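You operate a simulated robot arm through the tools that you are given. There is no shell and no other tool. Be economical: measure what you need, move in short steps, check, and stop when the job is done.

You run a simulated robot arm. Do the job below in one go: nothing can be reset, and whatever is moved stays where it is left.

## Task
Swap the number in the iron frame for the one printed on the pad and tighten the line.
Fine: knob fully loose, slider right back before the swap; old number into the rack; new one reading upright; raise and lower the tightened frame.

Only the result counts: the job must be done as asked and must still hold three seconds after the hand-in. Knocking over, shifting, dropping, spilling or breaking anything else fails it.

## Robot
A 7-joint arm with a two-finger parallel gripper, fixed in place. Base frame: the origin is at the foot of the arm, x ahead of it, y to its left, z up; the work surface is at about z = 886. Readings come in mm, degrees, newtons and seconds.
With the tool pointing down near the work surface it reaches from about 300 to 700 mm from the base axis. Its first joint turns from -66.0 to 66.0 degrees. Payload 1.57 kg.
The tool frame sits at the grasp point between the pads (the TCP): z along the fingers, y along the line on which they close. The tips reach 30 mm beyond it. Largest opening 110 mm; finger width 24, thickness 12; the body of the gripper, 48 by 112 mm, starts 78 mm behind the TCP.
Orientation is that of the tool frame in the base frame, as a unit quaternion [x, y, z, w]. With the fingers straight down and closing along the base's y, the tool's x points along the base's -x, its y along +y and its z along -z.

## Interface
- The arm moves only by the tool apply_moves. Its argument "targets" is a list of rows, each an object (a shift or turn left out is 0, a gripper value left out holds the last) with "travel": the shift along the tool's x, y, z in mm, a list of three; "dr": the turn, a rotation vector about the tool's x, y, z in degrees, a list of three; "fingers": the closure in counts, from 0 (fully open) to 255 (shut). In form: [{"travel": [dx, dy, dz], "dr": [wx, wy, wz], "fingers": fingers}, ...]. A call has 1 to 8 rows; each row shifts and turns the commanded pose from where the row before left it, along the tool's axes as they then stand. Rows are played at 5 a second. More than 50 mm and 8.6 degrees between two rows, or a gripper value outside its range, and nothing of the call is played. Where a pose cannot be reached the arm comes as near as it can. A force on the tool above 80 N (or 10 N above the force at the start of the call, whichever is more), or a blocked arm, ends the call early, and 0.2 s more pass. The fingers move at their own pace (about 108 mm/s each) and stop on an object; they squeeze with about 29 N. The grip force told is the motor's: it shows also when the fingers shut on nothing. Time passes only in rows, and 0.2 s behind the last, so rows that do not move let the fingers close. It gives the time, the measured TCP pose, the force on the tool (base axes), the opening and the grip force at its end, in the units of the frame above (readings bear some noise), and new pictures: "pictures" is both (left out), scene, wrist or none.
- Cameras (640 x 400 px; columns grow to the right, rows downward): "scene" is fixed at [181.5, -413.8, 1413.3]; the picture's right is [0.66, -0.75, 0.00], its down [-0.41, -0.36, -0.84] and it looks along [0.63, 0.55, -0.55] (base axes); focal length 255 px, centre (320, 200). "wrist" rides on the gripper at [-36, 0, -80] in the tool frame; the picture's right is [0.00, -1.00, 0.00], its down [0.97, 0.00, -0.24] and it looks along [0.24, 0.00, 0.97] (tool axes); focal length 218 px, centre (320, 200).
- pixel_to_xyz(camera, pixels): for up to 12 pixels [column, row] of the newest picture of that camera ("zoom" is the newest enlarged one), the place [x, y, z] in the base frame of the surface seen there, good to about 2 mm, but the place of the scene camera against the robot may be out by one fixed shift of up to 18 mm in any direction. The clock stands still meanwhile.
- zoom(camera, box): a new picture of the part [left, top, right, bottom] of that camera's present view, enlarged. The clock stands still meanwhile.
- job_done(): hands the job in; it is judged then, once.

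Go step by step. Measure first, check grasps and placings, and put right what went wrong. The budget is 80 turns and 120 pictures, counting those below and the enlarged ones. Unless the task says otherwise, let go and move clear before handing in, and close with one line.

The tools are called after ">>>" by a JSON object that holds its "api" and its "payload". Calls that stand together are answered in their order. apply_moves: Moves the arm, as the interface text tells. Its arguments: {"type":"object","properties":{"targets":{"type":"array","items":{"type":"object","properties":{"travel":{"type":"array","items":{"type":"number"}},"dr":{"type":"array","items":{"type":"number"}},"fingers":{"type":"number"}}}},"pictures":{"type":"string","enum":["both","scene","wrist","none"]}},"required":["targets"]} The other tools are called the same way: pixel_to_xyz (camera, pixels) gives the place of the surface under pixels of a picture; zoom (camera, box) takes an enlarged picture of a part of a camera's view; job_done () hands the job in.

At the start:

```text
time_s: 0.0
eef_pos: [364.2, -101.1, 1235.4]
tcp_rot: [-0.001, 1.0, 0.0, 0.0]
force: [0.1, -0.3, 0.0]
opening: 110.0
grip_force: 0.2
```

scene: 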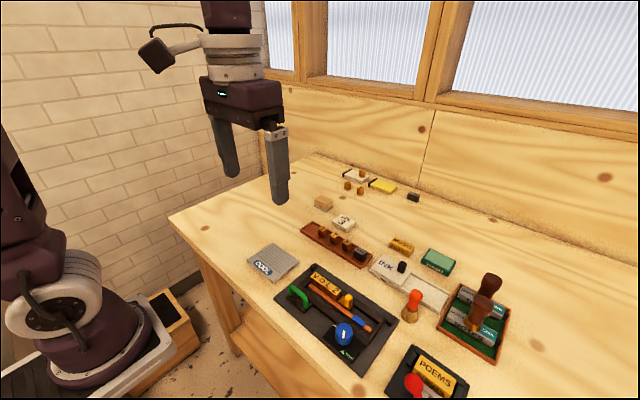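
wrist: 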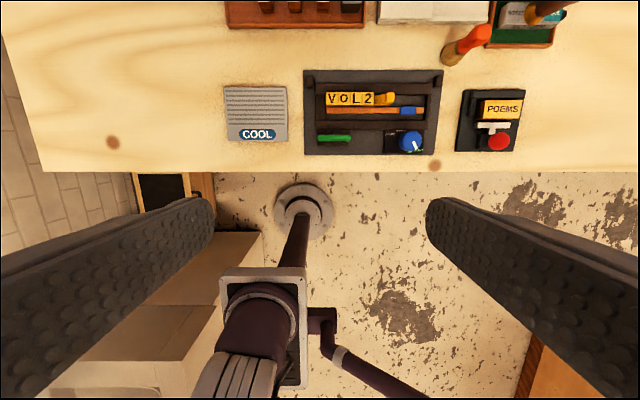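

The scene shows a black iron frame (about 335,315) with VOL 2, a blue knob, a rack with blocks (335,245) and a pad. I'll enlarge the pictures to read details.

>>> {"api": "zoom", "payload": {"camera": "scene", "box": [240, 240, 410, 380]}}

>>> {"api": "zoom", "payload": {"camera": "scene", "box": [290, 160, 470, 290]}}

>>> {"api": "zoom", "payload": {"camera": "wrist", "box": [210, 0, 550, 170]}}

```text
2.86 times, centred on (325, 310) of scene
```

zoom: 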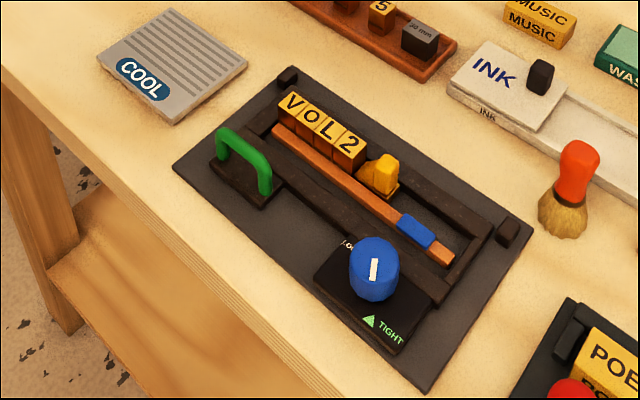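

```text
3.08 times, centred on (380, 225) of scene
```

zoom: 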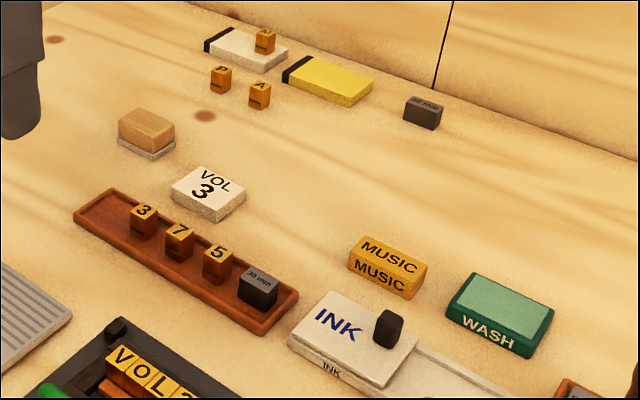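

```text
1.88 times, centred on (380, 85) of wrist
```

zoom: 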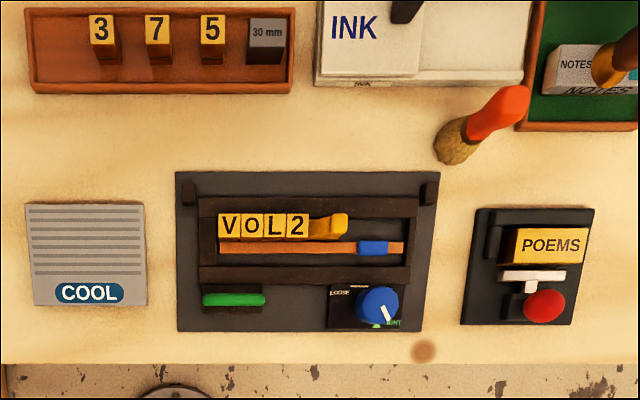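

The pad asks for VOL 3, so the 2 comes out and the rack's 3 goes in. I'll measure the key places through the wrist camera.

>>> {"api": "pixel_to_xyz", "payload": {"camera": "wrist", "pixels": [[333, 99], [345, 99], [357, 99], [368, 99], [385, 99], [410, 110], [410, 142], [333, 138], [264, 15], [294, 15], [323, 15], [350, 20]]}}

>>> {"api": "pixel_to_xyz", "payload": {"camera": "wrist", "pixels": [[310, 74], [440, 74], [436, 152], [306, 152], [234, 25], [360, 24], [310, 22], [255, 110], [460, 40], [490, 105], [340, 110], [430, 125]]}}

```text
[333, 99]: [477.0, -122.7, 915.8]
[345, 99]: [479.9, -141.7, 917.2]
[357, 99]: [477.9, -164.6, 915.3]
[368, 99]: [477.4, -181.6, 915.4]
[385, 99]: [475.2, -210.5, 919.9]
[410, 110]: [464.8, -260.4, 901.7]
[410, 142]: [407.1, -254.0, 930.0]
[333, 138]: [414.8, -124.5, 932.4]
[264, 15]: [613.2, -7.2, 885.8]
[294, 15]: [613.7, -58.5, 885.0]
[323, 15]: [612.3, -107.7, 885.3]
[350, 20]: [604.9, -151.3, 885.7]
```

```text
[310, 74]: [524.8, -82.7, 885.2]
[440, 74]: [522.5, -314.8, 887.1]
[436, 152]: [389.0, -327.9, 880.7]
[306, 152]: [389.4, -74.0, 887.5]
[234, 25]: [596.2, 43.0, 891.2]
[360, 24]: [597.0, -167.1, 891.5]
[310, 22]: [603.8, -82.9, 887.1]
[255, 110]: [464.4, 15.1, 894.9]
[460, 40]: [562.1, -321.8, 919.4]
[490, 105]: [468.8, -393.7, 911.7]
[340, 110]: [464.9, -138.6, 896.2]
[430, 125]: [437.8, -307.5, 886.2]
```

Frame spans about x 389–525, y −75 to −328, with type tops at z≈916. I'll move over the frame for a closer look.

>>> {"api": "apply_moves", "payload": {"targets": [{"travel": [-25, -18, 30]}, {"travel": [-25, -18, 30]}, {"travel": [-25, -18, 30]}, {"travel": [-25, -18, 30]}, {"travel": [-24, -17, 30]}, {}], "pictures": "wrist"}}

>>> {"api": "zoom", "payload": {"camera": "wrist", "box": [200, 110, 440, 260]}}

```text
time_s: 1.4
eef_pos: [486.9, -188.7, 1082.3]
tcp_rot: [0.0, 1.0, 0.0, 0.0]
force: [-0.2, -0.3, -0.7]
opening: 110.2
grip_force: 0.1
```

wrist: 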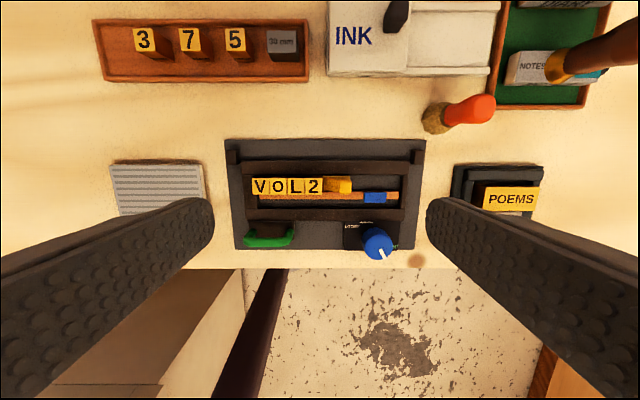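

```text
2.67 times, centred on (320, 185) of wrist
```

zoom: 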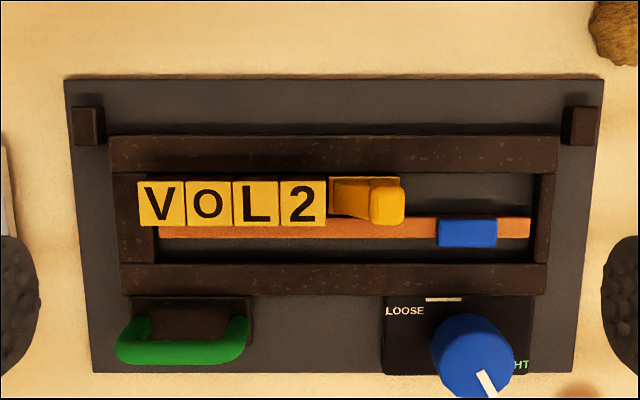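

The knob's white pointer sits near TIGHT, and a yellow slider presses on the 2. I'll zoom on the details from both cameras.

>>> {"api": "zoom", "payload": {"camera": "scene", "box": [305, 280, 395, 370]}}

>>> {"api": "zoom", "payload": {"camera": "wrist", "box": [320, 170, 420, 260]}}

>>> {"api": "pixel_to_xyz", "payload": {"camera": "wrist", "pixels": [[378, 236], [374, 228], [369, 242], [392, 240], [378, 252], [384, 256], [350, 225], [375, 222], [374, 197], [386, 197], [363, 197], [393, 194]]}}

```text
4.44 times, centred on (350, 325) of scene
```

zoom: 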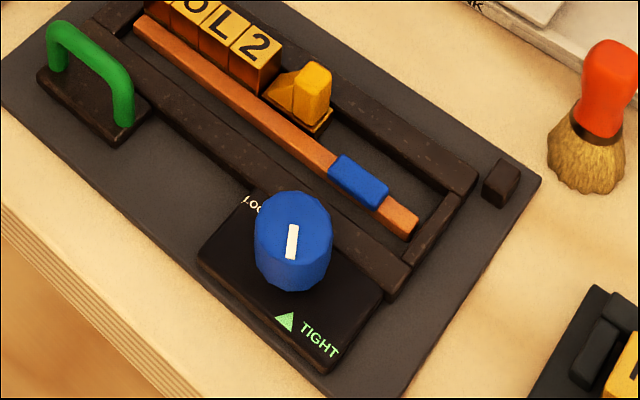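

```text
4.44 times, centred on (370, 215) of wrist
```

zoom: 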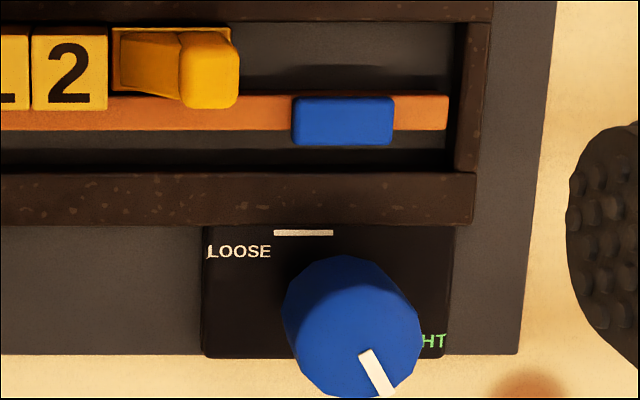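

```text
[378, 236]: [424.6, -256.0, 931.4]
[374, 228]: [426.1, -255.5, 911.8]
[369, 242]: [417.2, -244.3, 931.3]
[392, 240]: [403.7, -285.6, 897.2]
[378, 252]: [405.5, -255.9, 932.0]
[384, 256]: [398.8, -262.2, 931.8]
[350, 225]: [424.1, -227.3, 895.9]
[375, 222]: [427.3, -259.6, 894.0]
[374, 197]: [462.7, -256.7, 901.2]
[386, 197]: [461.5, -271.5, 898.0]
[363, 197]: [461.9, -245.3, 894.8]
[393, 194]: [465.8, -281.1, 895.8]
```

The white bar by LOOSE and a green triangle by TIGHT look like the pointer's two stops. I'll measure the knob, its marks, and the slider and blue key.

>>> {"api": "pixel_to_xyz", "payload": {"camera": "zoom", "pixels": [[276, 232], [332, 232], [345, 300], [368, 352], [385, 392], [290, 330], [418, 330], [345, 272], [208, 75], [150, 60], [236, 85], [343, 110]]}}

>>> {"api": "pixel_to_xyz", "payload": {"camera": "scene", "pixels": [[342, 352], [344, 334], [343.5, 329], [342, 326], [337, 330], [352, 330], [358.5, 321], [348, 299], [290, 290], [306, 300], [302, 303], [297, 290]]}}

>>> {"api": "zoom", "payload": {"camera": "wrist", "box": [240, 150, 360, 225]}}

```text
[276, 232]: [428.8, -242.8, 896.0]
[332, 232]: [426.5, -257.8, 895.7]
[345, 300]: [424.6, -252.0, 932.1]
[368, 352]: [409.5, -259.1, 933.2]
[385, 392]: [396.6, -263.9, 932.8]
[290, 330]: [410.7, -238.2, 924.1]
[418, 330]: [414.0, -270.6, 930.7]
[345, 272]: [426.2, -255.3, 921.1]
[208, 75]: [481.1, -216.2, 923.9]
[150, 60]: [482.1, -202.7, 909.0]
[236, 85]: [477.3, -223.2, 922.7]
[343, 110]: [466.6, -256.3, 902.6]
```

```text
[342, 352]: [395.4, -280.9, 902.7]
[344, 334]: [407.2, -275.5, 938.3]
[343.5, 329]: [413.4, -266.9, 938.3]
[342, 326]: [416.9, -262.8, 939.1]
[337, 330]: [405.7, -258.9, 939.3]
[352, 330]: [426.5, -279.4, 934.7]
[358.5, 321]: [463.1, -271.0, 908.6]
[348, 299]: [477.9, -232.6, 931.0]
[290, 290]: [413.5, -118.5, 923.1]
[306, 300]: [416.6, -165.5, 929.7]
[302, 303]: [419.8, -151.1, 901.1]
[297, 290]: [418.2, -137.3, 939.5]
```

```text
5.33 times, centred on (300, 188) of wrist
```

zoom: 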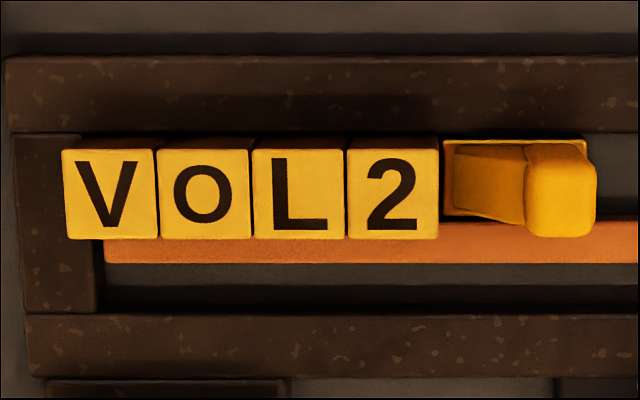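

I need heights of frame bars, block and rail to plan grips. Measuring from the latest zoom and wrist picture.

>>> {"api": "pixel_to_xyz", "payload": {"camera": "zoom", "pixels": [[300, 65], [300, 120], [300, 158], [300, 232], [300, 250], [300, 280], [300, 330], [300, 365], [60, 195], [560, 150], [560, 180], [480, 200]]}}

>>> {"api": "pixel_to_xyz", "payload": {"camera": "wrist", "pixels": [[144, 38], [156, 40], [133, 40], [189, 38], [235, 38], [282, 42], [150, 56], [120, 60], [120, 78], [212, 70], [104, 76], [212, 22]]}}

>>> {"api": "zoom", "payload": {"camera": "wrist", "box": [90, 0, 320, 100]}}

```text
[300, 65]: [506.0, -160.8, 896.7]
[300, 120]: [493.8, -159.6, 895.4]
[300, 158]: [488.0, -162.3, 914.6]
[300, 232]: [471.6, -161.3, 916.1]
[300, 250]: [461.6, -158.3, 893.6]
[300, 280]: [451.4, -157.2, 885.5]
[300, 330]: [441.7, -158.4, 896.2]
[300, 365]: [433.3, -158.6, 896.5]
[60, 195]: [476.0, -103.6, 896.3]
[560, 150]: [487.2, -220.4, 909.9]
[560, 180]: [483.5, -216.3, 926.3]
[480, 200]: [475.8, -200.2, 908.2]
```

```text
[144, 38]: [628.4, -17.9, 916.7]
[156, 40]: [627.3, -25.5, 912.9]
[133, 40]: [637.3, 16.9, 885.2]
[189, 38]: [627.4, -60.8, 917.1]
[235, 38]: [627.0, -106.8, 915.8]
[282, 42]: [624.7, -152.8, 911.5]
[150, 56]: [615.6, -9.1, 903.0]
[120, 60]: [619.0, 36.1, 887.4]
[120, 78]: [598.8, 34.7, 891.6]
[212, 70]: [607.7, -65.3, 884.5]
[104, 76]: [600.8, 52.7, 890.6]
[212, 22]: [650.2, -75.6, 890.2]
```

```text
2.78 times, centred on (205, 50) of wrist
```

zoom: 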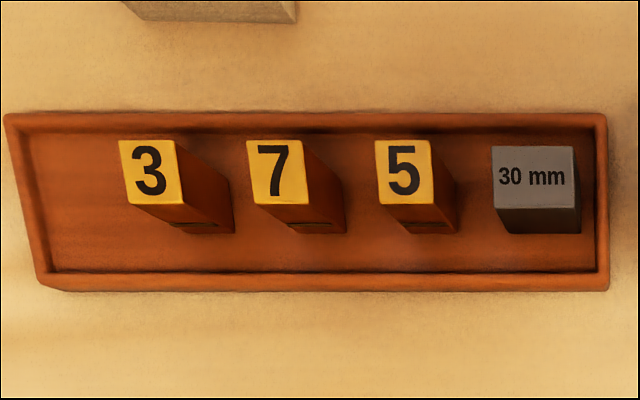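

Frame bars top at z≈896, types are 20 mm square topping at 916, rack rim 891. I'll go above the knob (≈410, −255) to see its marks.

>>> {"api": "apply_moves", "payload": {"targets": [{"travel": [26, -22, 28]}, {"travel": [25, -22, 27]}, {"travel": [25, -22, 27]}, {}], "pictures": "wrist"}}

>>> {"api": "zoom", "payload": {"camera": "wrist", "box": [220, 100, 420, 225]}}

```text
time_s: 2.4
eef_pos: [412.1, -255.8, 1001.5]
tcp_rot: [0.0, 1.0, 0.0, 0.0]
force: [0.5, -1.2, 0.3]
opening: 110.3
grip_force: 0.0
```

wrist: 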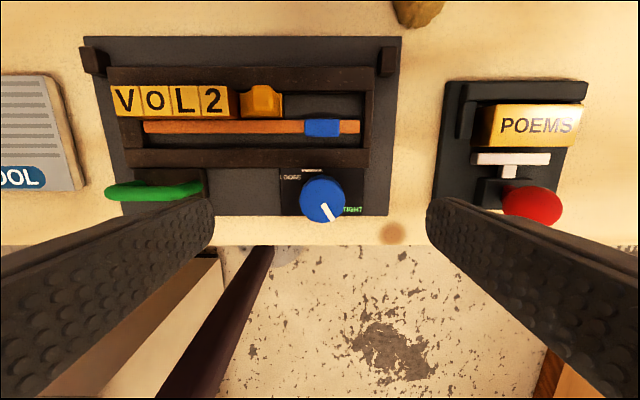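

```text
3.20 times, centred on (320, 162) of wrist
```

zoom: 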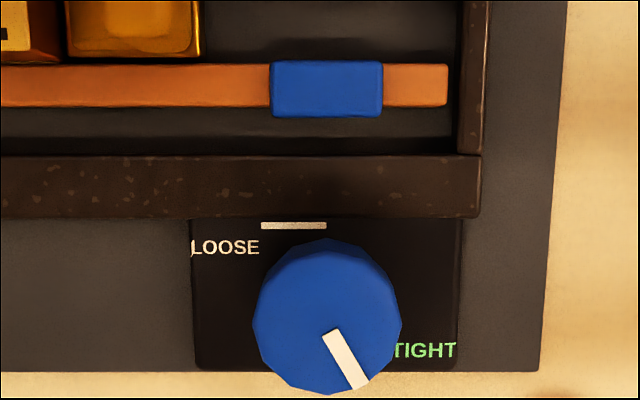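

Knob is centred near zoom (327,317), pointer to lower right. I'll measure its centre and side accurately.

>>> {"api": "pixel_to_xyz", "payload": {"camera": "zoom", "pixels": [[327, 245], [327, 389], [258, 317], [397, 317], [327, 317], [294, 225], [262, 225], [326, 225], [277, 268], [375, 365], [270, 88], [382, 88]]}}

```text
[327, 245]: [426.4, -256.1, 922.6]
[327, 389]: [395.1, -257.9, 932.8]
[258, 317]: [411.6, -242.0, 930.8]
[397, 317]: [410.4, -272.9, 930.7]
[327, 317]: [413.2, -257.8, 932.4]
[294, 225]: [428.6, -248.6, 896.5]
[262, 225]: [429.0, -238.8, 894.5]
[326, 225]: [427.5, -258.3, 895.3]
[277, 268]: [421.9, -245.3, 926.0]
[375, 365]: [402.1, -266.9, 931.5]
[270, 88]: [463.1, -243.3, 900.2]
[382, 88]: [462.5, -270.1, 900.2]
```

Knob centre is (411, −257), radius 16, top 932. I'll pre-turn the gripper clockwise ~68° with a 60 mm opening, then descend.

>>> {"api": "apply_moves", "payload": {"targets": [{"travel": [1, -1, 0], "dr": [0, 0, 8.5], "fingers": 116}, {"dr": [0, 0, 8.5]}, {"dr": [0, 0, 8.5]}, {"dr": [0, 0, 8.5]}, {"dr": [0, 0, 8.5]}, {"dr": [0, 0, 8.5]}, {"dr": [0, 0, 8.5]}, {"dr": [0, 0, 8.5]}], "pictures": "wrist"}}

```text
time_s: 4.2
eef_pos: [412.5, -257.7, 1001.3]
tcp_rot: [0.56, 0.829, -0.001, -0.001]
force: [-0.3, -0.2, 0.1]
opening: 60.1
grip_force: 0.0
```

wrist: 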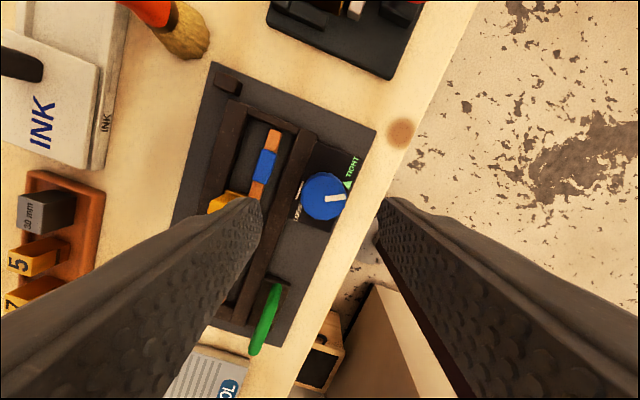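

The rotated view shows the green triangle beyond the pointer. A zoom lets me read the angles of pointer and marks.

>>> {"api": "zoom", "payload": {"camera": "wrist", "box": [270, 145, 380, 235]}}

```text
4.44 times, centred on (325, 190) of wrist
```

zoom: 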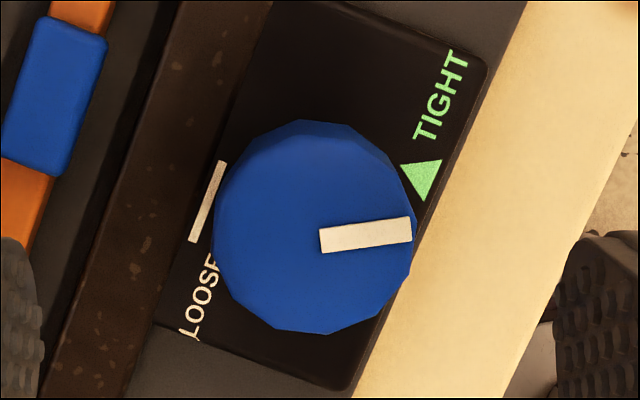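

Pointer sits just past the green triangle; loose should be anticlockwise. Descending to the knob and closing.

>>> {"api": "apply_moves", "payload": {"targets": [{"travel": [0.5, 1, 30]}, {"travel": [0, 0, 30]}, {"fingers": 255}, {}, {}], "pictures": "both"}}

```text
time_s: 5.4
eef_pos: [410.1, -255.9, 941.4]
tcp_rot: [0.56, 0.829, -0.001, -0.001]
force: [-27.2, -12.1, 2.3]
opening: 33.1
grip_force: 40.9
```

scene: 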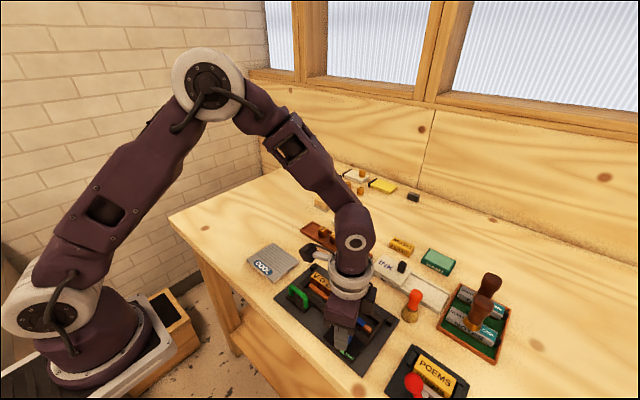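
wrist: 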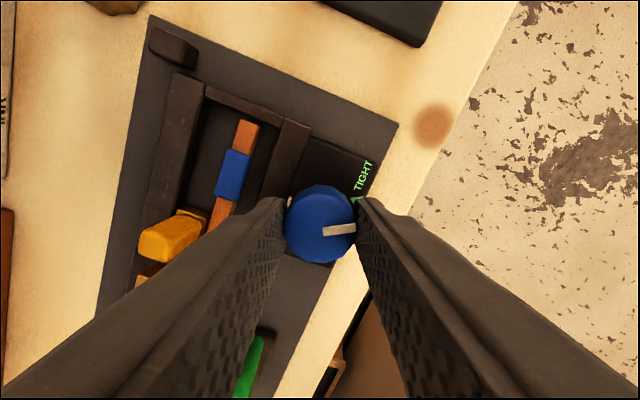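

Knob is held, with a side force along the closing axis showing I'm ~1.5 mm off centre. I'll correct and turn anticlockwise.

>>> {"api": "apply_moves", "payload": {"targets": [{"travel": [0, -1.6, 0]}, {"dr": [0, 0, -8]}, {"dr": [0, 0, -8]}, {"dr": [0, 0, -8]}], "pictures": "wrist"}}

```text
time_s: 6.4
eef_pos: [408.9, -256.5, 941.9]
tcp_rot: [0.374, 0.927, 0.001, -0.001]
force: [-27.6, -11.3, -1.3]
opening: 32.9
grip_force: 41.0
```

wrist: 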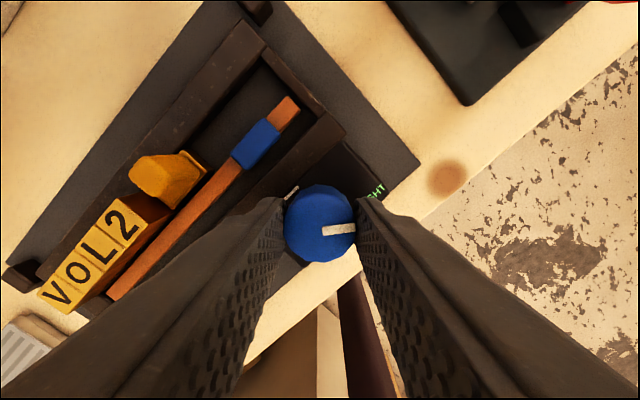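

The pointer moves with the gripper. Continuing anticlockwise.

>>> {"api": "apply_moves", "payload": {"targets": [{"dr": [0, 0, -8]}, {"dr": [0, 0, -8]}, {"dr": [0, 0, -8]}, {"dr": [0, 0, -8]}, {"dr": [0, 0, -8]}, {"dr": [0, 0, -8]}, {"dr": [0, 0, -8]}, {"dr": [0, 0, -8]}], "pictures": "wrist"}}

```text
time_s: 8.2
eef_pos: [410.8, -257.8, 942.6]
tcp_rot: [-0.174, 0.985, -0.001, 0.001]
force: [-23.1, -12.7, 4.8]
opening: 33.0
grip_force: 40.7
```

wrist: 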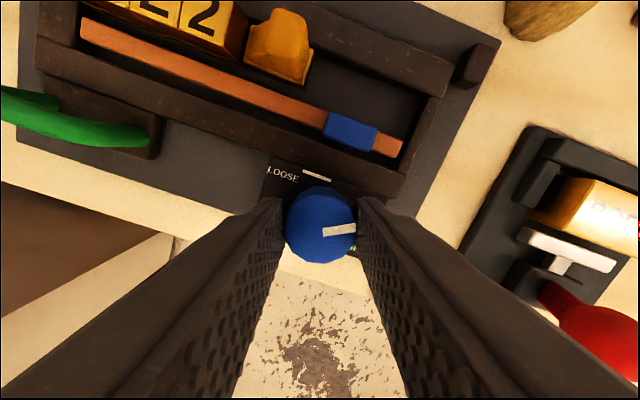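

Turned 88° so far; the knob follows. Continuing.

>>> {"api": "apply_moves", "payload": {"targets": [{"dr": [0, 0, -8]}, {"dr": [0, 0, -8]}, {"dr": [0, 0, -8]}, {"dr": [0, 0, -8]}, {"dr": [0, 0, -8]}, {"dr": [0, 0, -8]}], "pictures": "wrist"}}

```text
time_s: 9.6
eef_pos: [409.9, -255.3, 942.8]
tcp_rot: [-0.561, 0.828, 0.001, 0.0]
force: [-21.0, -5.8, 2.2]
opening: 33.1
grip_force: 41.0
```

wrist: 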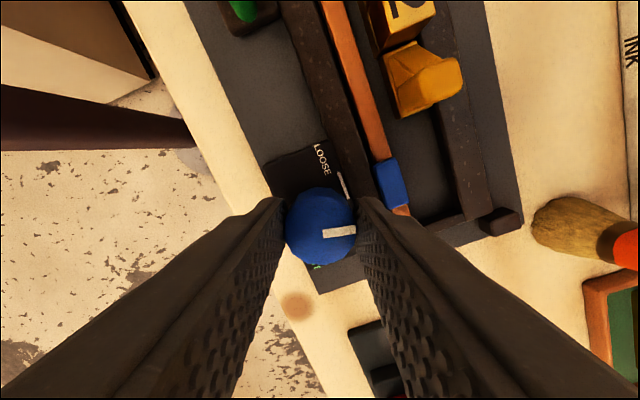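

Pointer is nearing the white LOOSE bar. Turning further with a check for a stop.

>>> {"api": "apply_moves", "payload": {"targets": [{"dr": [0, 0, -7]}, {"dr": [0, 0, -7]}, {"dr": [0, 0, -7]}, {"dr": [0, 0, -7]}], "pictures": "wrist"}}

>>> {"api": "zoom", "payload": {"camera": "wrist", "box": [260, 130, 400, 280]}}

```text
time_s: 10.6
eef_pos: [409.3, -255.2, 941.4]
tcp_rot: [0.743, -0.669, -0.002, 0.0]
force: [-22.4, 3.8, 0.5]
opening: 33.2
grip_force: 41.6
```

wrist: 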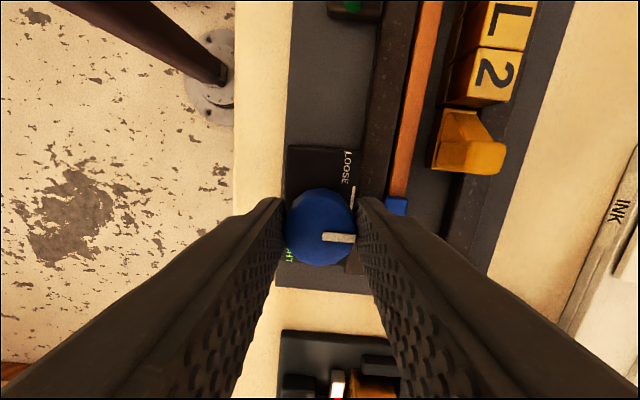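

```text
2.67 times, centred on (330, 205) of wrist
```

zoom: 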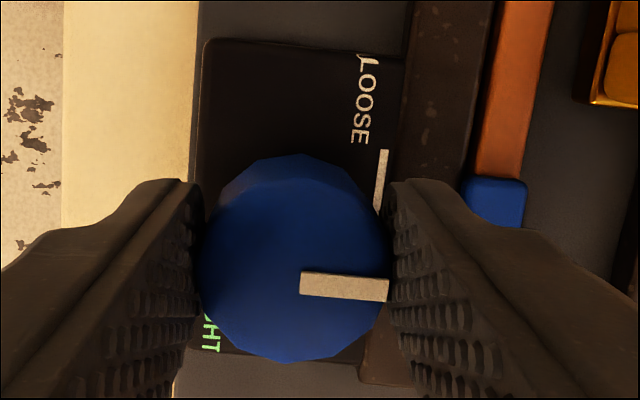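

The pointer seems to have slipped ~10° relative to the fingers, hinting at the stop. I'll turn a bit more to confirm.

>>> {"api": "apply_moves", "payload": {"targets": [{"dr": [0, 0, -6]}, {"dr": [0, 0, -6]}, {}], "pictures": "wrist"}}

>>> {"api": "zoom", "payload": {"camera": "wrist", "box": [260, 130, 400, 280]}}

```text
time_s: 11.4
eef_pos: [408.4, -256.1, 942.4]
tcp_rot: [0.809, -0.587, -0.001, 0.001]
force: [-23.5, -1.0, 1.2]
opening: 33.0
grip_force: 41.4
```

wrist: 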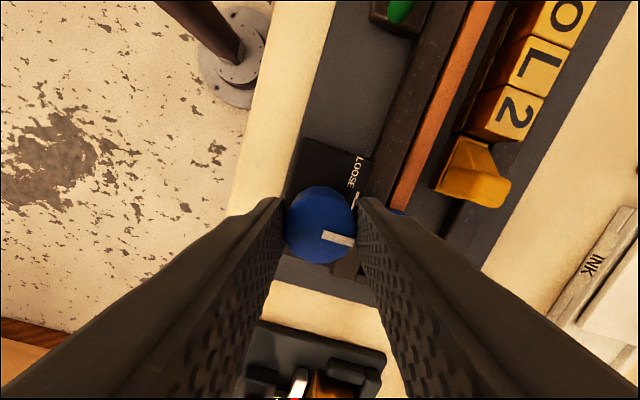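

```text
2.67 times, centred on (330, 205) of wrist
```

zoom: 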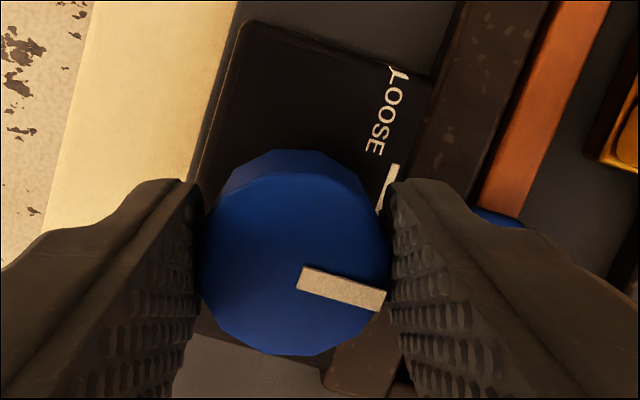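

The pointer stayed fixed (facing the bar squarely) while the fingers turned: it is at the loose stop. Releasing and rising, then turning back.

>>> {"api": "apply_moves", "payload": {"targets": [{"fingers": 116}, {}, {"travel": [0, 0, -30]}, {"travel": [0, 0, -30], "dr": [0, 0, 8]}, {"dr": [0, 0, 8.5]}, {"dr": [0, 0, 8.5]}, {"dr": [0, 0, 8.5]}, {"dr": [0, 0, 8.5]}], "pictures": "none"}}

>>> {"api": "apply_moves", "payload": {"targets": [{"dr": [0, 0, 8.5]}, {"dr": [0, 0, 8.5]}, {"dr": [0, 0, 8.5]}, {"dr": [0, 0, 8.5]}, {"dr": [0, 0, 8.5]}, {"dr": [0, 0, 8.5]}, {"dr": [0, 0, 8.5]}, {"dr": [0, 0, 6.5]}], "pictures": "wrist"}}

>>> {"api": "zoom", "payload": {"camera": "wrist", "box": [200, 60, 420, 225]}}

```text
time_s: 13.2
eef_pos: [409.3, -256.2, 1003.8]
tcp_rot: [-0.543, 0.84, 0.001, -0.001]
force: [-0.9, -0.1, -0.4]
opening: 60.0
grip_force: 0.1
```

```text
time_s: 15.0
eef_pos: [411.1, -255.9, 1003.6]
tcp_rot: [0.002, 1.0, 0.0, 0.001]
force: [-0.3, 0.2, 0.4]
opening: 60.0
grip_force: 0.0
```

wrist: 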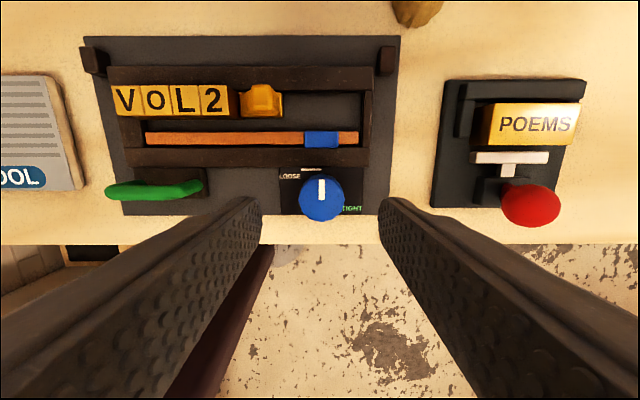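

```text
2.42 times, centred on (310, 142) of wrist
```

zoom: 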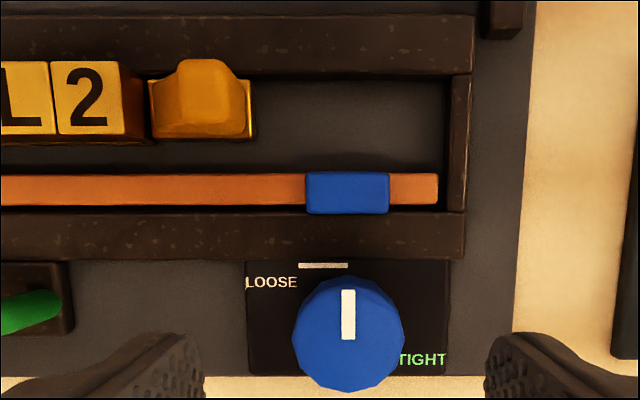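

Knob at the loose stop, and the orange rail has backed away from the line. Now I measure the slider and the frame's right end.

>>> {"api": "pixel_to_xyz", "payload": {"camera": "zoom", "pixels": [[152, 85], [255, 85], [155, 138], [250, 138], [175, 75], [240, 75], [205, 65], [205, 100], [440, 110], [120, 100], [300, 190], [300, 90]]}}

>>> {"api": "zoom", "payload": {"camera": "wrist", "box": [230, 60, 300, 130]}}

>>> {"api": "zoom", "payload": {"camera": "scene", "box": [310, 270, 400, 330]}}

```text
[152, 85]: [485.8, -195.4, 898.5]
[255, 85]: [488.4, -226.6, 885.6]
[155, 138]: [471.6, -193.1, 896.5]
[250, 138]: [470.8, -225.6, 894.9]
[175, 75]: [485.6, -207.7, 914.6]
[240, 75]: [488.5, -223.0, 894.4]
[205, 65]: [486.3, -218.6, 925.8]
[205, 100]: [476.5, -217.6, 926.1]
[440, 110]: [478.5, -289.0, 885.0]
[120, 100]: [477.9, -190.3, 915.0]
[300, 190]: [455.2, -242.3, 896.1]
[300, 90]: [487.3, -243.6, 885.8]
```

```text
5.71 times, centred on (265, 95) of wrist
```

zoom: 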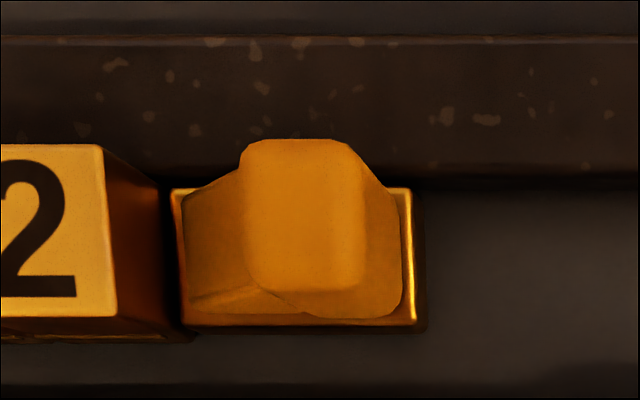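

```text
6.67 times, centred on (355, 300) of scene
```

zoom: 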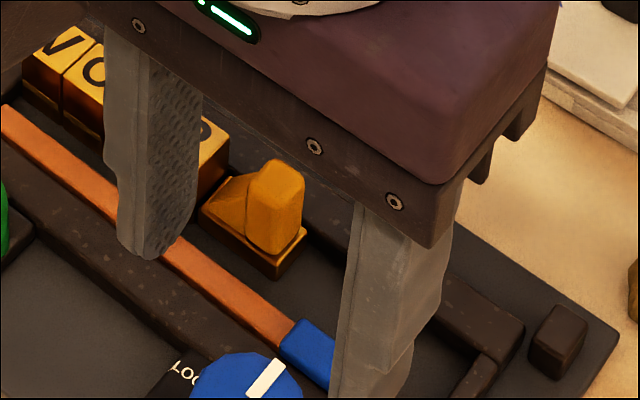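

Slider's lug is at about (479, −217), top 926, with ~60 mm free behind it. I'll move over it and turn the tool 90° anticlockwise so the fingers close along x.

>>> {"api": "apply_moves", "payload": {"targets": [{"travel": [-34, 19.5, 0], "dr": [0, 0, 0]}, {"travel": [-34, 19.5, 0], "dr": [0, 0, 0]}, {"dr": [0, 0, -8.5]}, {"dr": [0, 0, -8.5]}, {"dr": [0, 0, -8.5]}, {"dr": [0, 0, -8.5]}, {"dr": [0, 0, -8.5]}, {"dr": [0, 0, -8.5]}], "pictures": "none"}}

>>> {"api": "apply_moves", "payload": {"targets": [{"dr": [0, 0, -8.5]}, {"dr": [0, 0, -8.5]}, {"dr": [0, 0, -8.5]}, {"dr": [0, 0, -8.5]}, {"dr": [0, 0, -5]}, {}], "pictures": "wrist"}}

```text
time_s: 16.8
eef_pos: [478.2, -216.5, 1002.5]
tcp_rot: [-0.431, 0.902, 0.001, 0.0]
force: [-0.6, 0.1, 0.4]
opening: 59.9
grip_force: 0.1
```

```text
time_s: 18.2
eef_pos: [478.8, -215.9, 1001.2]
tcp_rot: [-0.707, 0.707, 0.0, 0.0]
force: [0.6, -0.5, -0.6]
opening: 60.0
grip_force: 0.2
```

wrist: 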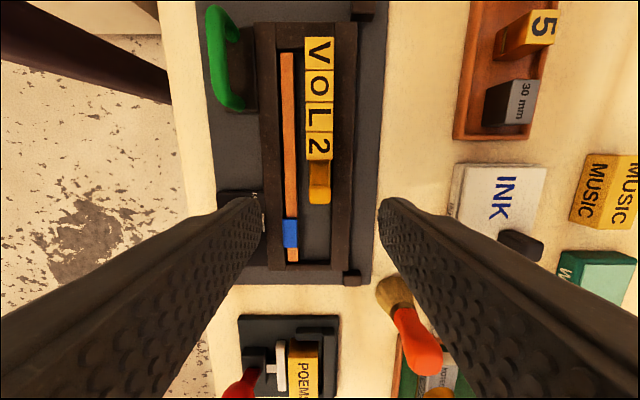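

The fingers now straddle the slider along x (lug at 320,190). Quick measure of lug and type from this view.

>>> {"api": "zoom", "payload": {"camera": "wrist", "box": [260, 100, 360, 280]}}

>>> {"api": "pixel_to_xyz", "payload": {"camera": "wrist", "pixels": [[320, 190], [311, 195], [328, 195], [320, 201], [320, 180], [319, 157], [319, 140], [308, 147], [331, 147], [320, 262], [290, 235], [318, 112]]}}

```text
2.22 times, centred on (310, 190) of wrist
```

zoom: 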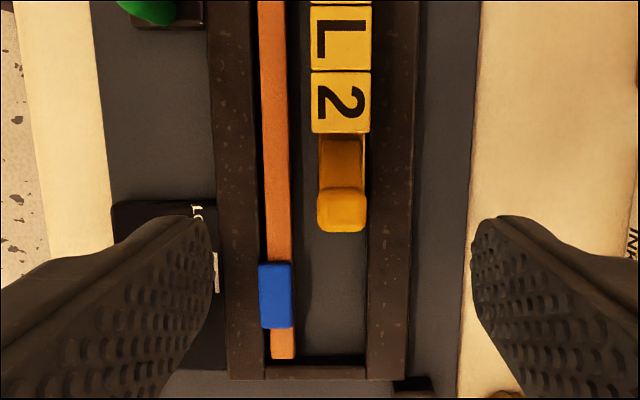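

```text
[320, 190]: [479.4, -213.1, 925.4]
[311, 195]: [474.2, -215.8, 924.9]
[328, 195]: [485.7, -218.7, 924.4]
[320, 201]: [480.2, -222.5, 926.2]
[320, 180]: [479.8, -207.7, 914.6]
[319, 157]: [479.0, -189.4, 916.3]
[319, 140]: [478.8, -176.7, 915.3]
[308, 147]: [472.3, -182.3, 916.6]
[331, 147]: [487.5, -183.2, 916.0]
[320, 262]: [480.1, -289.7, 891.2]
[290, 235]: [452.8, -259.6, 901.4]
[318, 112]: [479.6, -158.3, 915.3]
```

Lug centred at (479.7, −217). Descend and grip it.

>>> {"api": "apply_moves", "payload": {"targets": [{"travel": [1, -1, 33]}, {"travel": [0, 0, 32]}, {"fingers": 255}, {}, {}], "pictures": "wrist"}}

```text
time_s: 19.4
eef_pos: [478.1, -218.6, 936.5]
tcp_rot: [-0.707, 0.708, 0.002, -0.002]
force: [-17.4, -0.1, -0.2]
opening: 16.6
grip_force: 31.8
```

wrist: 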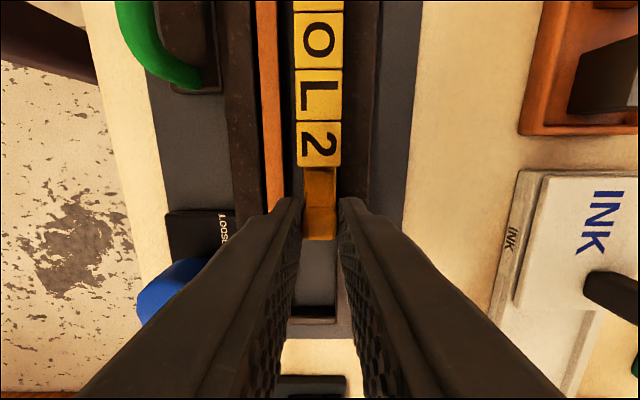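

Slider gripped (opening 16.6). Sliding it back along −y.

>>> {"api": "apply_moves", "payload": {"targets": [{"travel": [10, 0, 0]}, {"travel": [12, 0, 0]}, {"travel": [12, 0, 0]}, {"travel": [12, 0, 0]}, {"travel": [10, 0, 0]}], "pictures": "wrist"}}

```text
time_s: 20.6
eef_pos: [479.5, -274.8, 936.9]
tcp_rot: [-0.707, 0.707, 0.001, -0.002]
force: [-28.5, 1.7, 5.9]
opening: 16.5
grip_force: 31.7
```

wrist: 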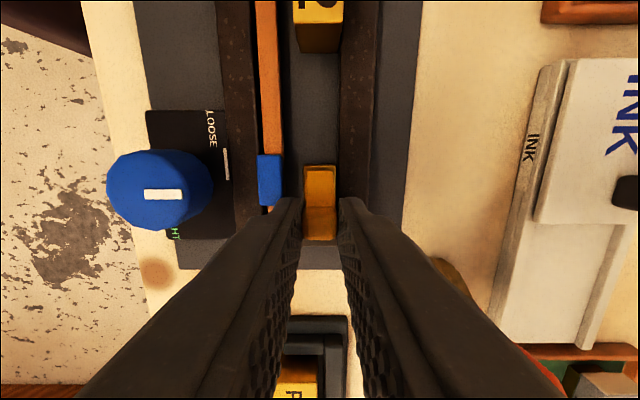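

The slider follows freely; rear edge ≈ −283, inner end ≈ −289. Continue until it meets the stop.

>>> {"api": "apply_moves", "payload": {"targets": [{"travel": [3, 0, 0]}, {"travel": [3, 0, 0]}, {"travel": [3, 0, 0]}, {}], "pictures": "wrist"}}

```text
time_s: 21.6
eef_pos: [479.9, -282.2, 937.1]
tcp_rot: [0.707, -0.707, -0.003, 0.0]
force: [-29.0, 16.0, 10.9]
opening: 16.3
grip_force: 32.1
```

wrist: 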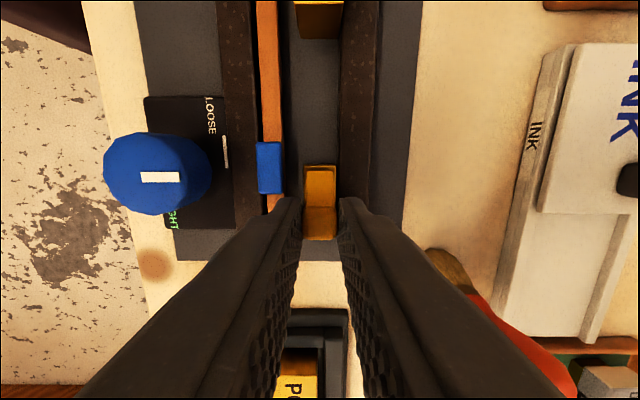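

A 16 N push back at y −282 shows the slider at its stop. Releasing, rising, and moving over the 2.

>>> {"api": "apply_moves", "payload": {"targets": [{"travel": [-1, 0, 0]}, {"fingers": 151}, {}, {"travel": [0, 0, -33]}, {"travel": [0, 0, -32]}, {"travel": [-48, 0, 0]}, {"travel": [-47, 0, 0]}, {}], "pictures": "wrist"}}

>>> {"api": "zoom", "payload": {"camera": "wrist", "box": [260, 100, 360, 280]}}

```text
time_s: 23.4
eef_pos: [480.5, -186.3, 1003.5]
tcp_rot: [0.708, -0.706, 0.0, 0.0]
force: [-0.4, 0.6, -0.2]
opening: 44.9
grip_force: 0.0
```

wrist: 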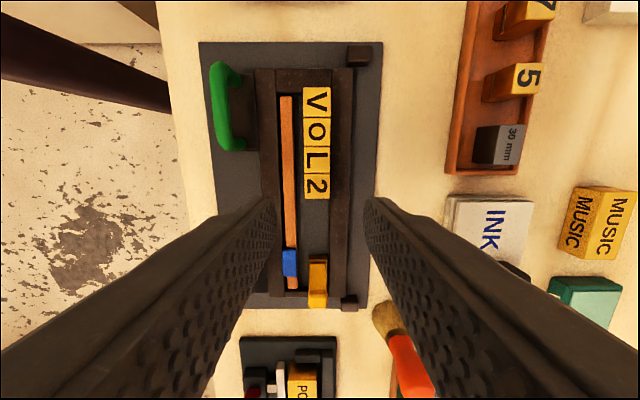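

```text
2.22 times, centred on (310, 190) of wrist
```

zoom: 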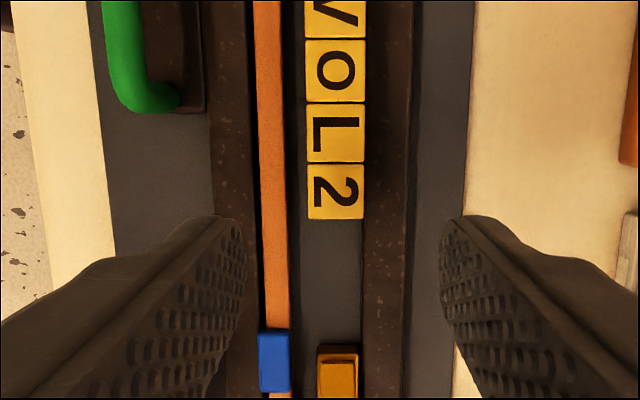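

Slider is at the far end. Measuring the 2's edges precisely before gripping it.

>>> {"api": "pixel_to_xyz", "payload": {"camera": "zoom", "pixels": [[335, 168], [335, 214], [310, 190], [362, 190], [335, 190], [335, 160], [320, 240], [290, 240], [375, 200], [280, 200]]}}

```text
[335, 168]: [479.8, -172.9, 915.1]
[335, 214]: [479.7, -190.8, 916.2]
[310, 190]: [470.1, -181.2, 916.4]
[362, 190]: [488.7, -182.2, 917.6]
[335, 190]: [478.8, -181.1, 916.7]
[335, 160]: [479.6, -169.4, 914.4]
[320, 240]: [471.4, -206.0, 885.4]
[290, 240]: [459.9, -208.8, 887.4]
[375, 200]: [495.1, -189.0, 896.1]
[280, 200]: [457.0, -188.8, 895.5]
```

The 2 spans y −171.5…−191.5. Gripping it 5 mm toward the free side so the fingers miss the L.

>>> {"api": "apply_moves", "payload": {"targets": [{"travel": [0.5, 0.5, 37]}, {"travel": [0, 0, 36.5]}, {"fingers": 255}, {}, {}], "pictures": "both"}}

>>> {"api": "zoom", "payload": {"camera": "wrist", "box": [260, 100, 380, 280]}}

```text
time_s: 24.6
eef_pos: [478.4, -187.2, 928.9]
tcp_rot: [0.707, -0.707, -0.001, 0.001]
force: [-7.2, 0.3, 5.2]
opening: 19.2
grip_force: 28.8
```

scene: 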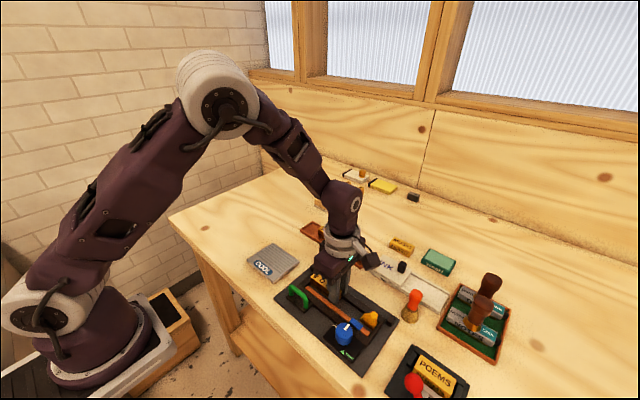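
wrist: 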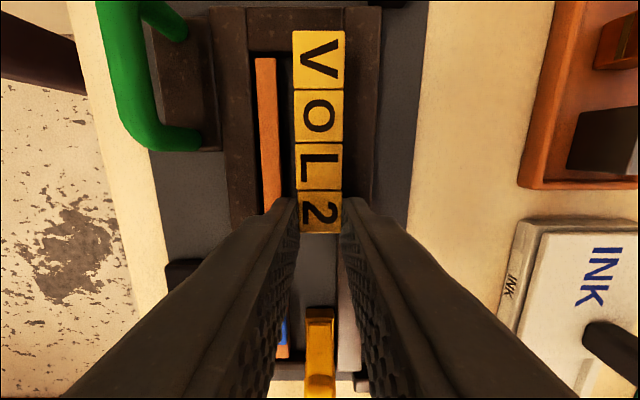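

```text
2.22 times, centred on (320, 190) of wrist
```

zoom: 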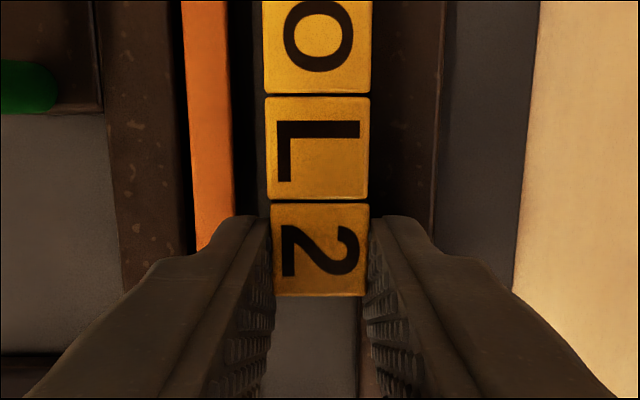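

Only the 2 is held (opening 19.2), the L is clear. Sliding 2 mm free, lifting, and carrying it over the empty left part of the rack (≈628, 20).

>>> {"api": "apply_moves", "payload": {"targets": [{"travel": [2, 0, 0]}, {"travel": [0, 0, -25]}, {"travel": [0, 0, -40]}, {}], "pictures": "wrist"}}

>>> {"api": "apply_moves", "payload": {"targets": [{"travel": [-34.3, -25, 0]}, {"travel": [-34.3, -25, 0]}, {"travel": [-34.3, -25, 0]}, {"travel": [-34.3, -25, 0]}, {"travel": [-34.3, -25, 0]}, {"travel": [-34.3, -25, 0]}, {}], "pictures": "both"}}

```text
time_s: 25.6
eef_pos: [477.8, -187.3, 993.5]
tcp_rot: [0.707, -0.707, 0.0, 0.0]
force: [-0.1, 0.0, -0.7]
opening: 19.3
grip_force: 30.0
```

wrist: 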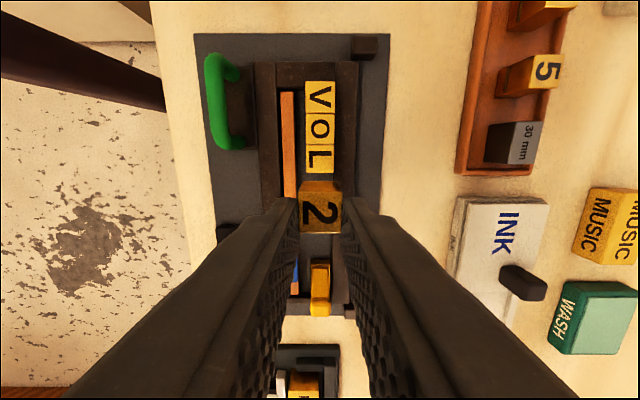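

```text
time_s: 27.2
eef_pos: [628.9, 17.0, 993.9]
tcp_rot: [0.707, -0.707, 0.001, 0.001]
force: [0.5, -0.4, -1.2]
opening: 19.0
grip_force: 28.9
```

scene: 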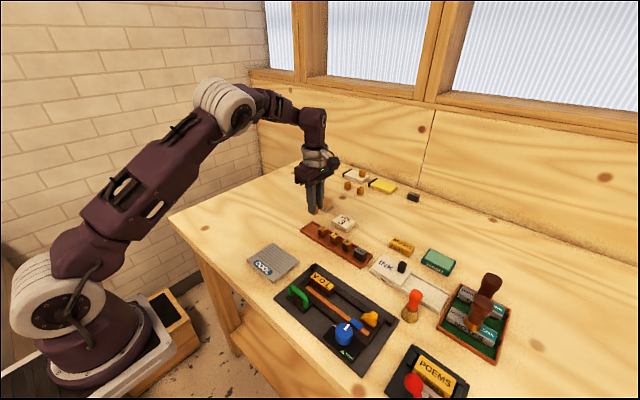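
wrist: 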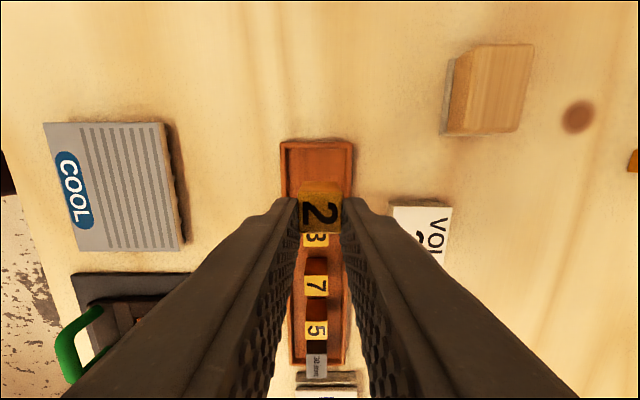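

The 2 is held above the rack. I'll measure the rack's left floor and the 3 from here.

>>> {"api": "zoom", "payload": {"camera": "wrist", "box": [260, 120, 380, 280]}}

>>> {"api": "pixel_to_xyz", "payload": {"camera": "wrist", "pixels": [[318, 152], [318, 145], [318, 180], [290, 165], [348, 165], [316, 238], [316, 245], [284, 165], [353, 165], [320, 212], [310, 290], [322, 290]]}}

```text
2.50 times, centred on (320, 200) of wrist
```

zoom: 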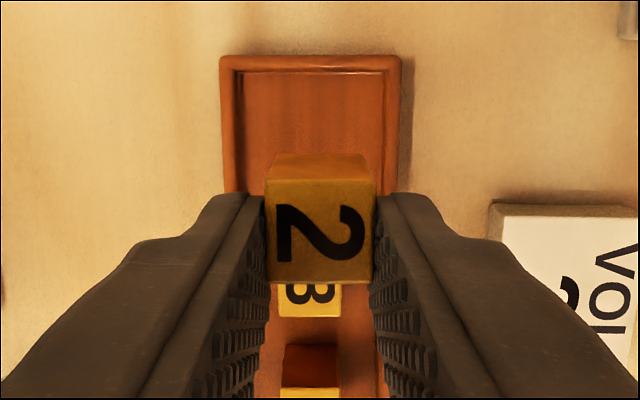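

```text
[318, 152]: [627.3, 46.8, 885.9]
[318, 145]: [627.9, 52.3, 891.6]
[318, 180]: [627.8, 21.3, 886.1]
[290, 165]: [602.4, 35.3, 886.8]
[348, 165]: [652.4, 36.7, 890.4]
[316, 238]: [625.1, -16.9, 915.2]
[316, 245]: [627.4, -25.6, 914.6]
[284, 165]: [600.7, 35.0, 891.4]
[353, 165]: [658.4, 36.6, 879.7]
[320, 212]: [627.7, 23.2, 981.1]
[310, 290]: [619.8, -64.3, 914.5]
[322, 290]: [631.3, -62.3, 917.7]
```

Space is clear: rack floor at 886 there, 3 spans about y −7…−27. Lowering the 2.

>>> {"api": "apply_moves", "payload": {"targets": [{"travel": [-2, 0, 30]}, {"travel": [0, 0, 25]}, {"travel": [0, 0, 7]}, {"travel": [0, 0, 2]}, {}], "pictures": "wrist"}}

```text
time_s: 28.4
eef_pos: [629.1, 16.4, 930.2]
tcp_rot: [-0.707, 0.708, 0.001, 0.0]
force: [-1.4, 0.3, 1.6]
opening: 19.2
grip_force: 29.0
```

wrist: 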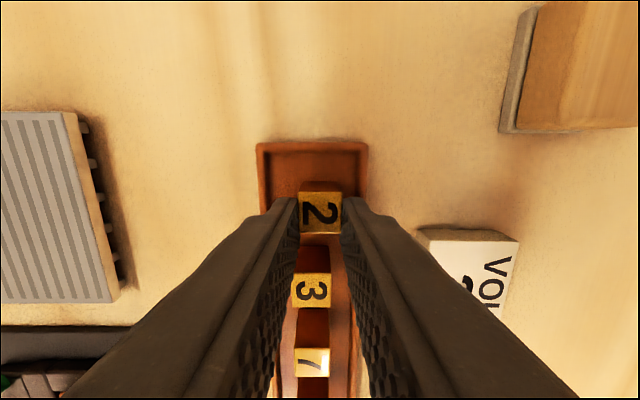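

Almost touching. One more mm, then release with a small opening and rise.

>>> {"api": "apply_moves", "payload": {"targets": [{"travel": [0, 0, 1]}, {}, {"fingers": 181}, {}, {"travel": [0, 0, -30]}, {"travel": [0, 0, -35]}, {}], "pictures": "wrist"}}

>>> {"api": "zoom", "payload": {"camera": "wrist", "box": [250, 120, 390, 300]}}

```text
time_s: 30.0
eef_pos: [630.3, 19.5, 992.8]
tcp_rot: [-0.707, 0.708, 0.0, 0.0]
force: [-0.2, 0.3, -0.6]
opening: 31.7
grip_force: 0.1
```

wrist: 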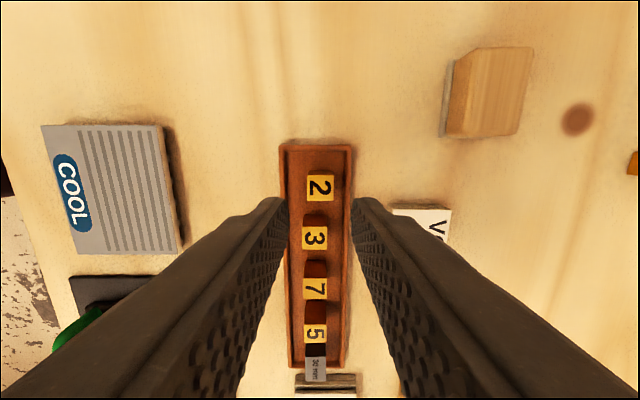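

```text
2.22 times, centred on (320, 210) of wrist
```

zoom: 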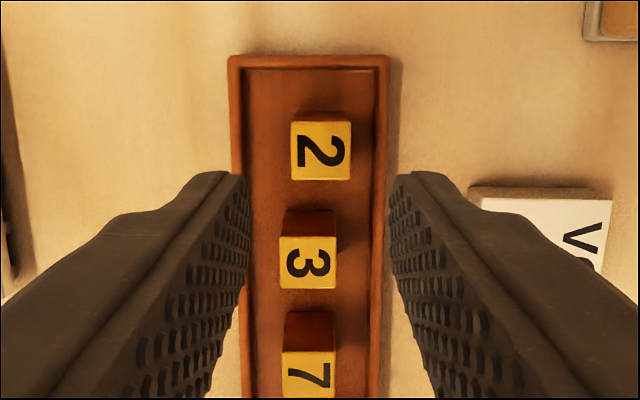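

The 2 stands upright in the rack. Now measuring the 3 (zoom 308,262).

>>> {"api": "pixel_to_xyz", "payload": {"camera": "zoom", "pixels": [[308, 242], [308, 284], [282, 262], [333, 262], [308, 262], [320, 125], [320, 175], [322, 150], [470, 200], [470, 190]]}}

```text
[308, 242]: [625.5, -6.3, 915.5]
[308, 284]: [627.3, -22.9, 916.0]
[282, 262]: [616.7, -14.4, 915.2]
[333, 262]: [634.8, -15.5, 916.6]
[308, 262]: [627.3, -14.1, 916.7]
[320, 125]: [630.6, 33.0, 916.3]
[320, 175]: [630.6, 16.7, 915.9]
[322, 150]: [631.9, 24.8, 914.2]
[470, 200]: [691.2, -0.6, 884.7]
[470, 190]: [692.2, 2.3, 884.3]
```

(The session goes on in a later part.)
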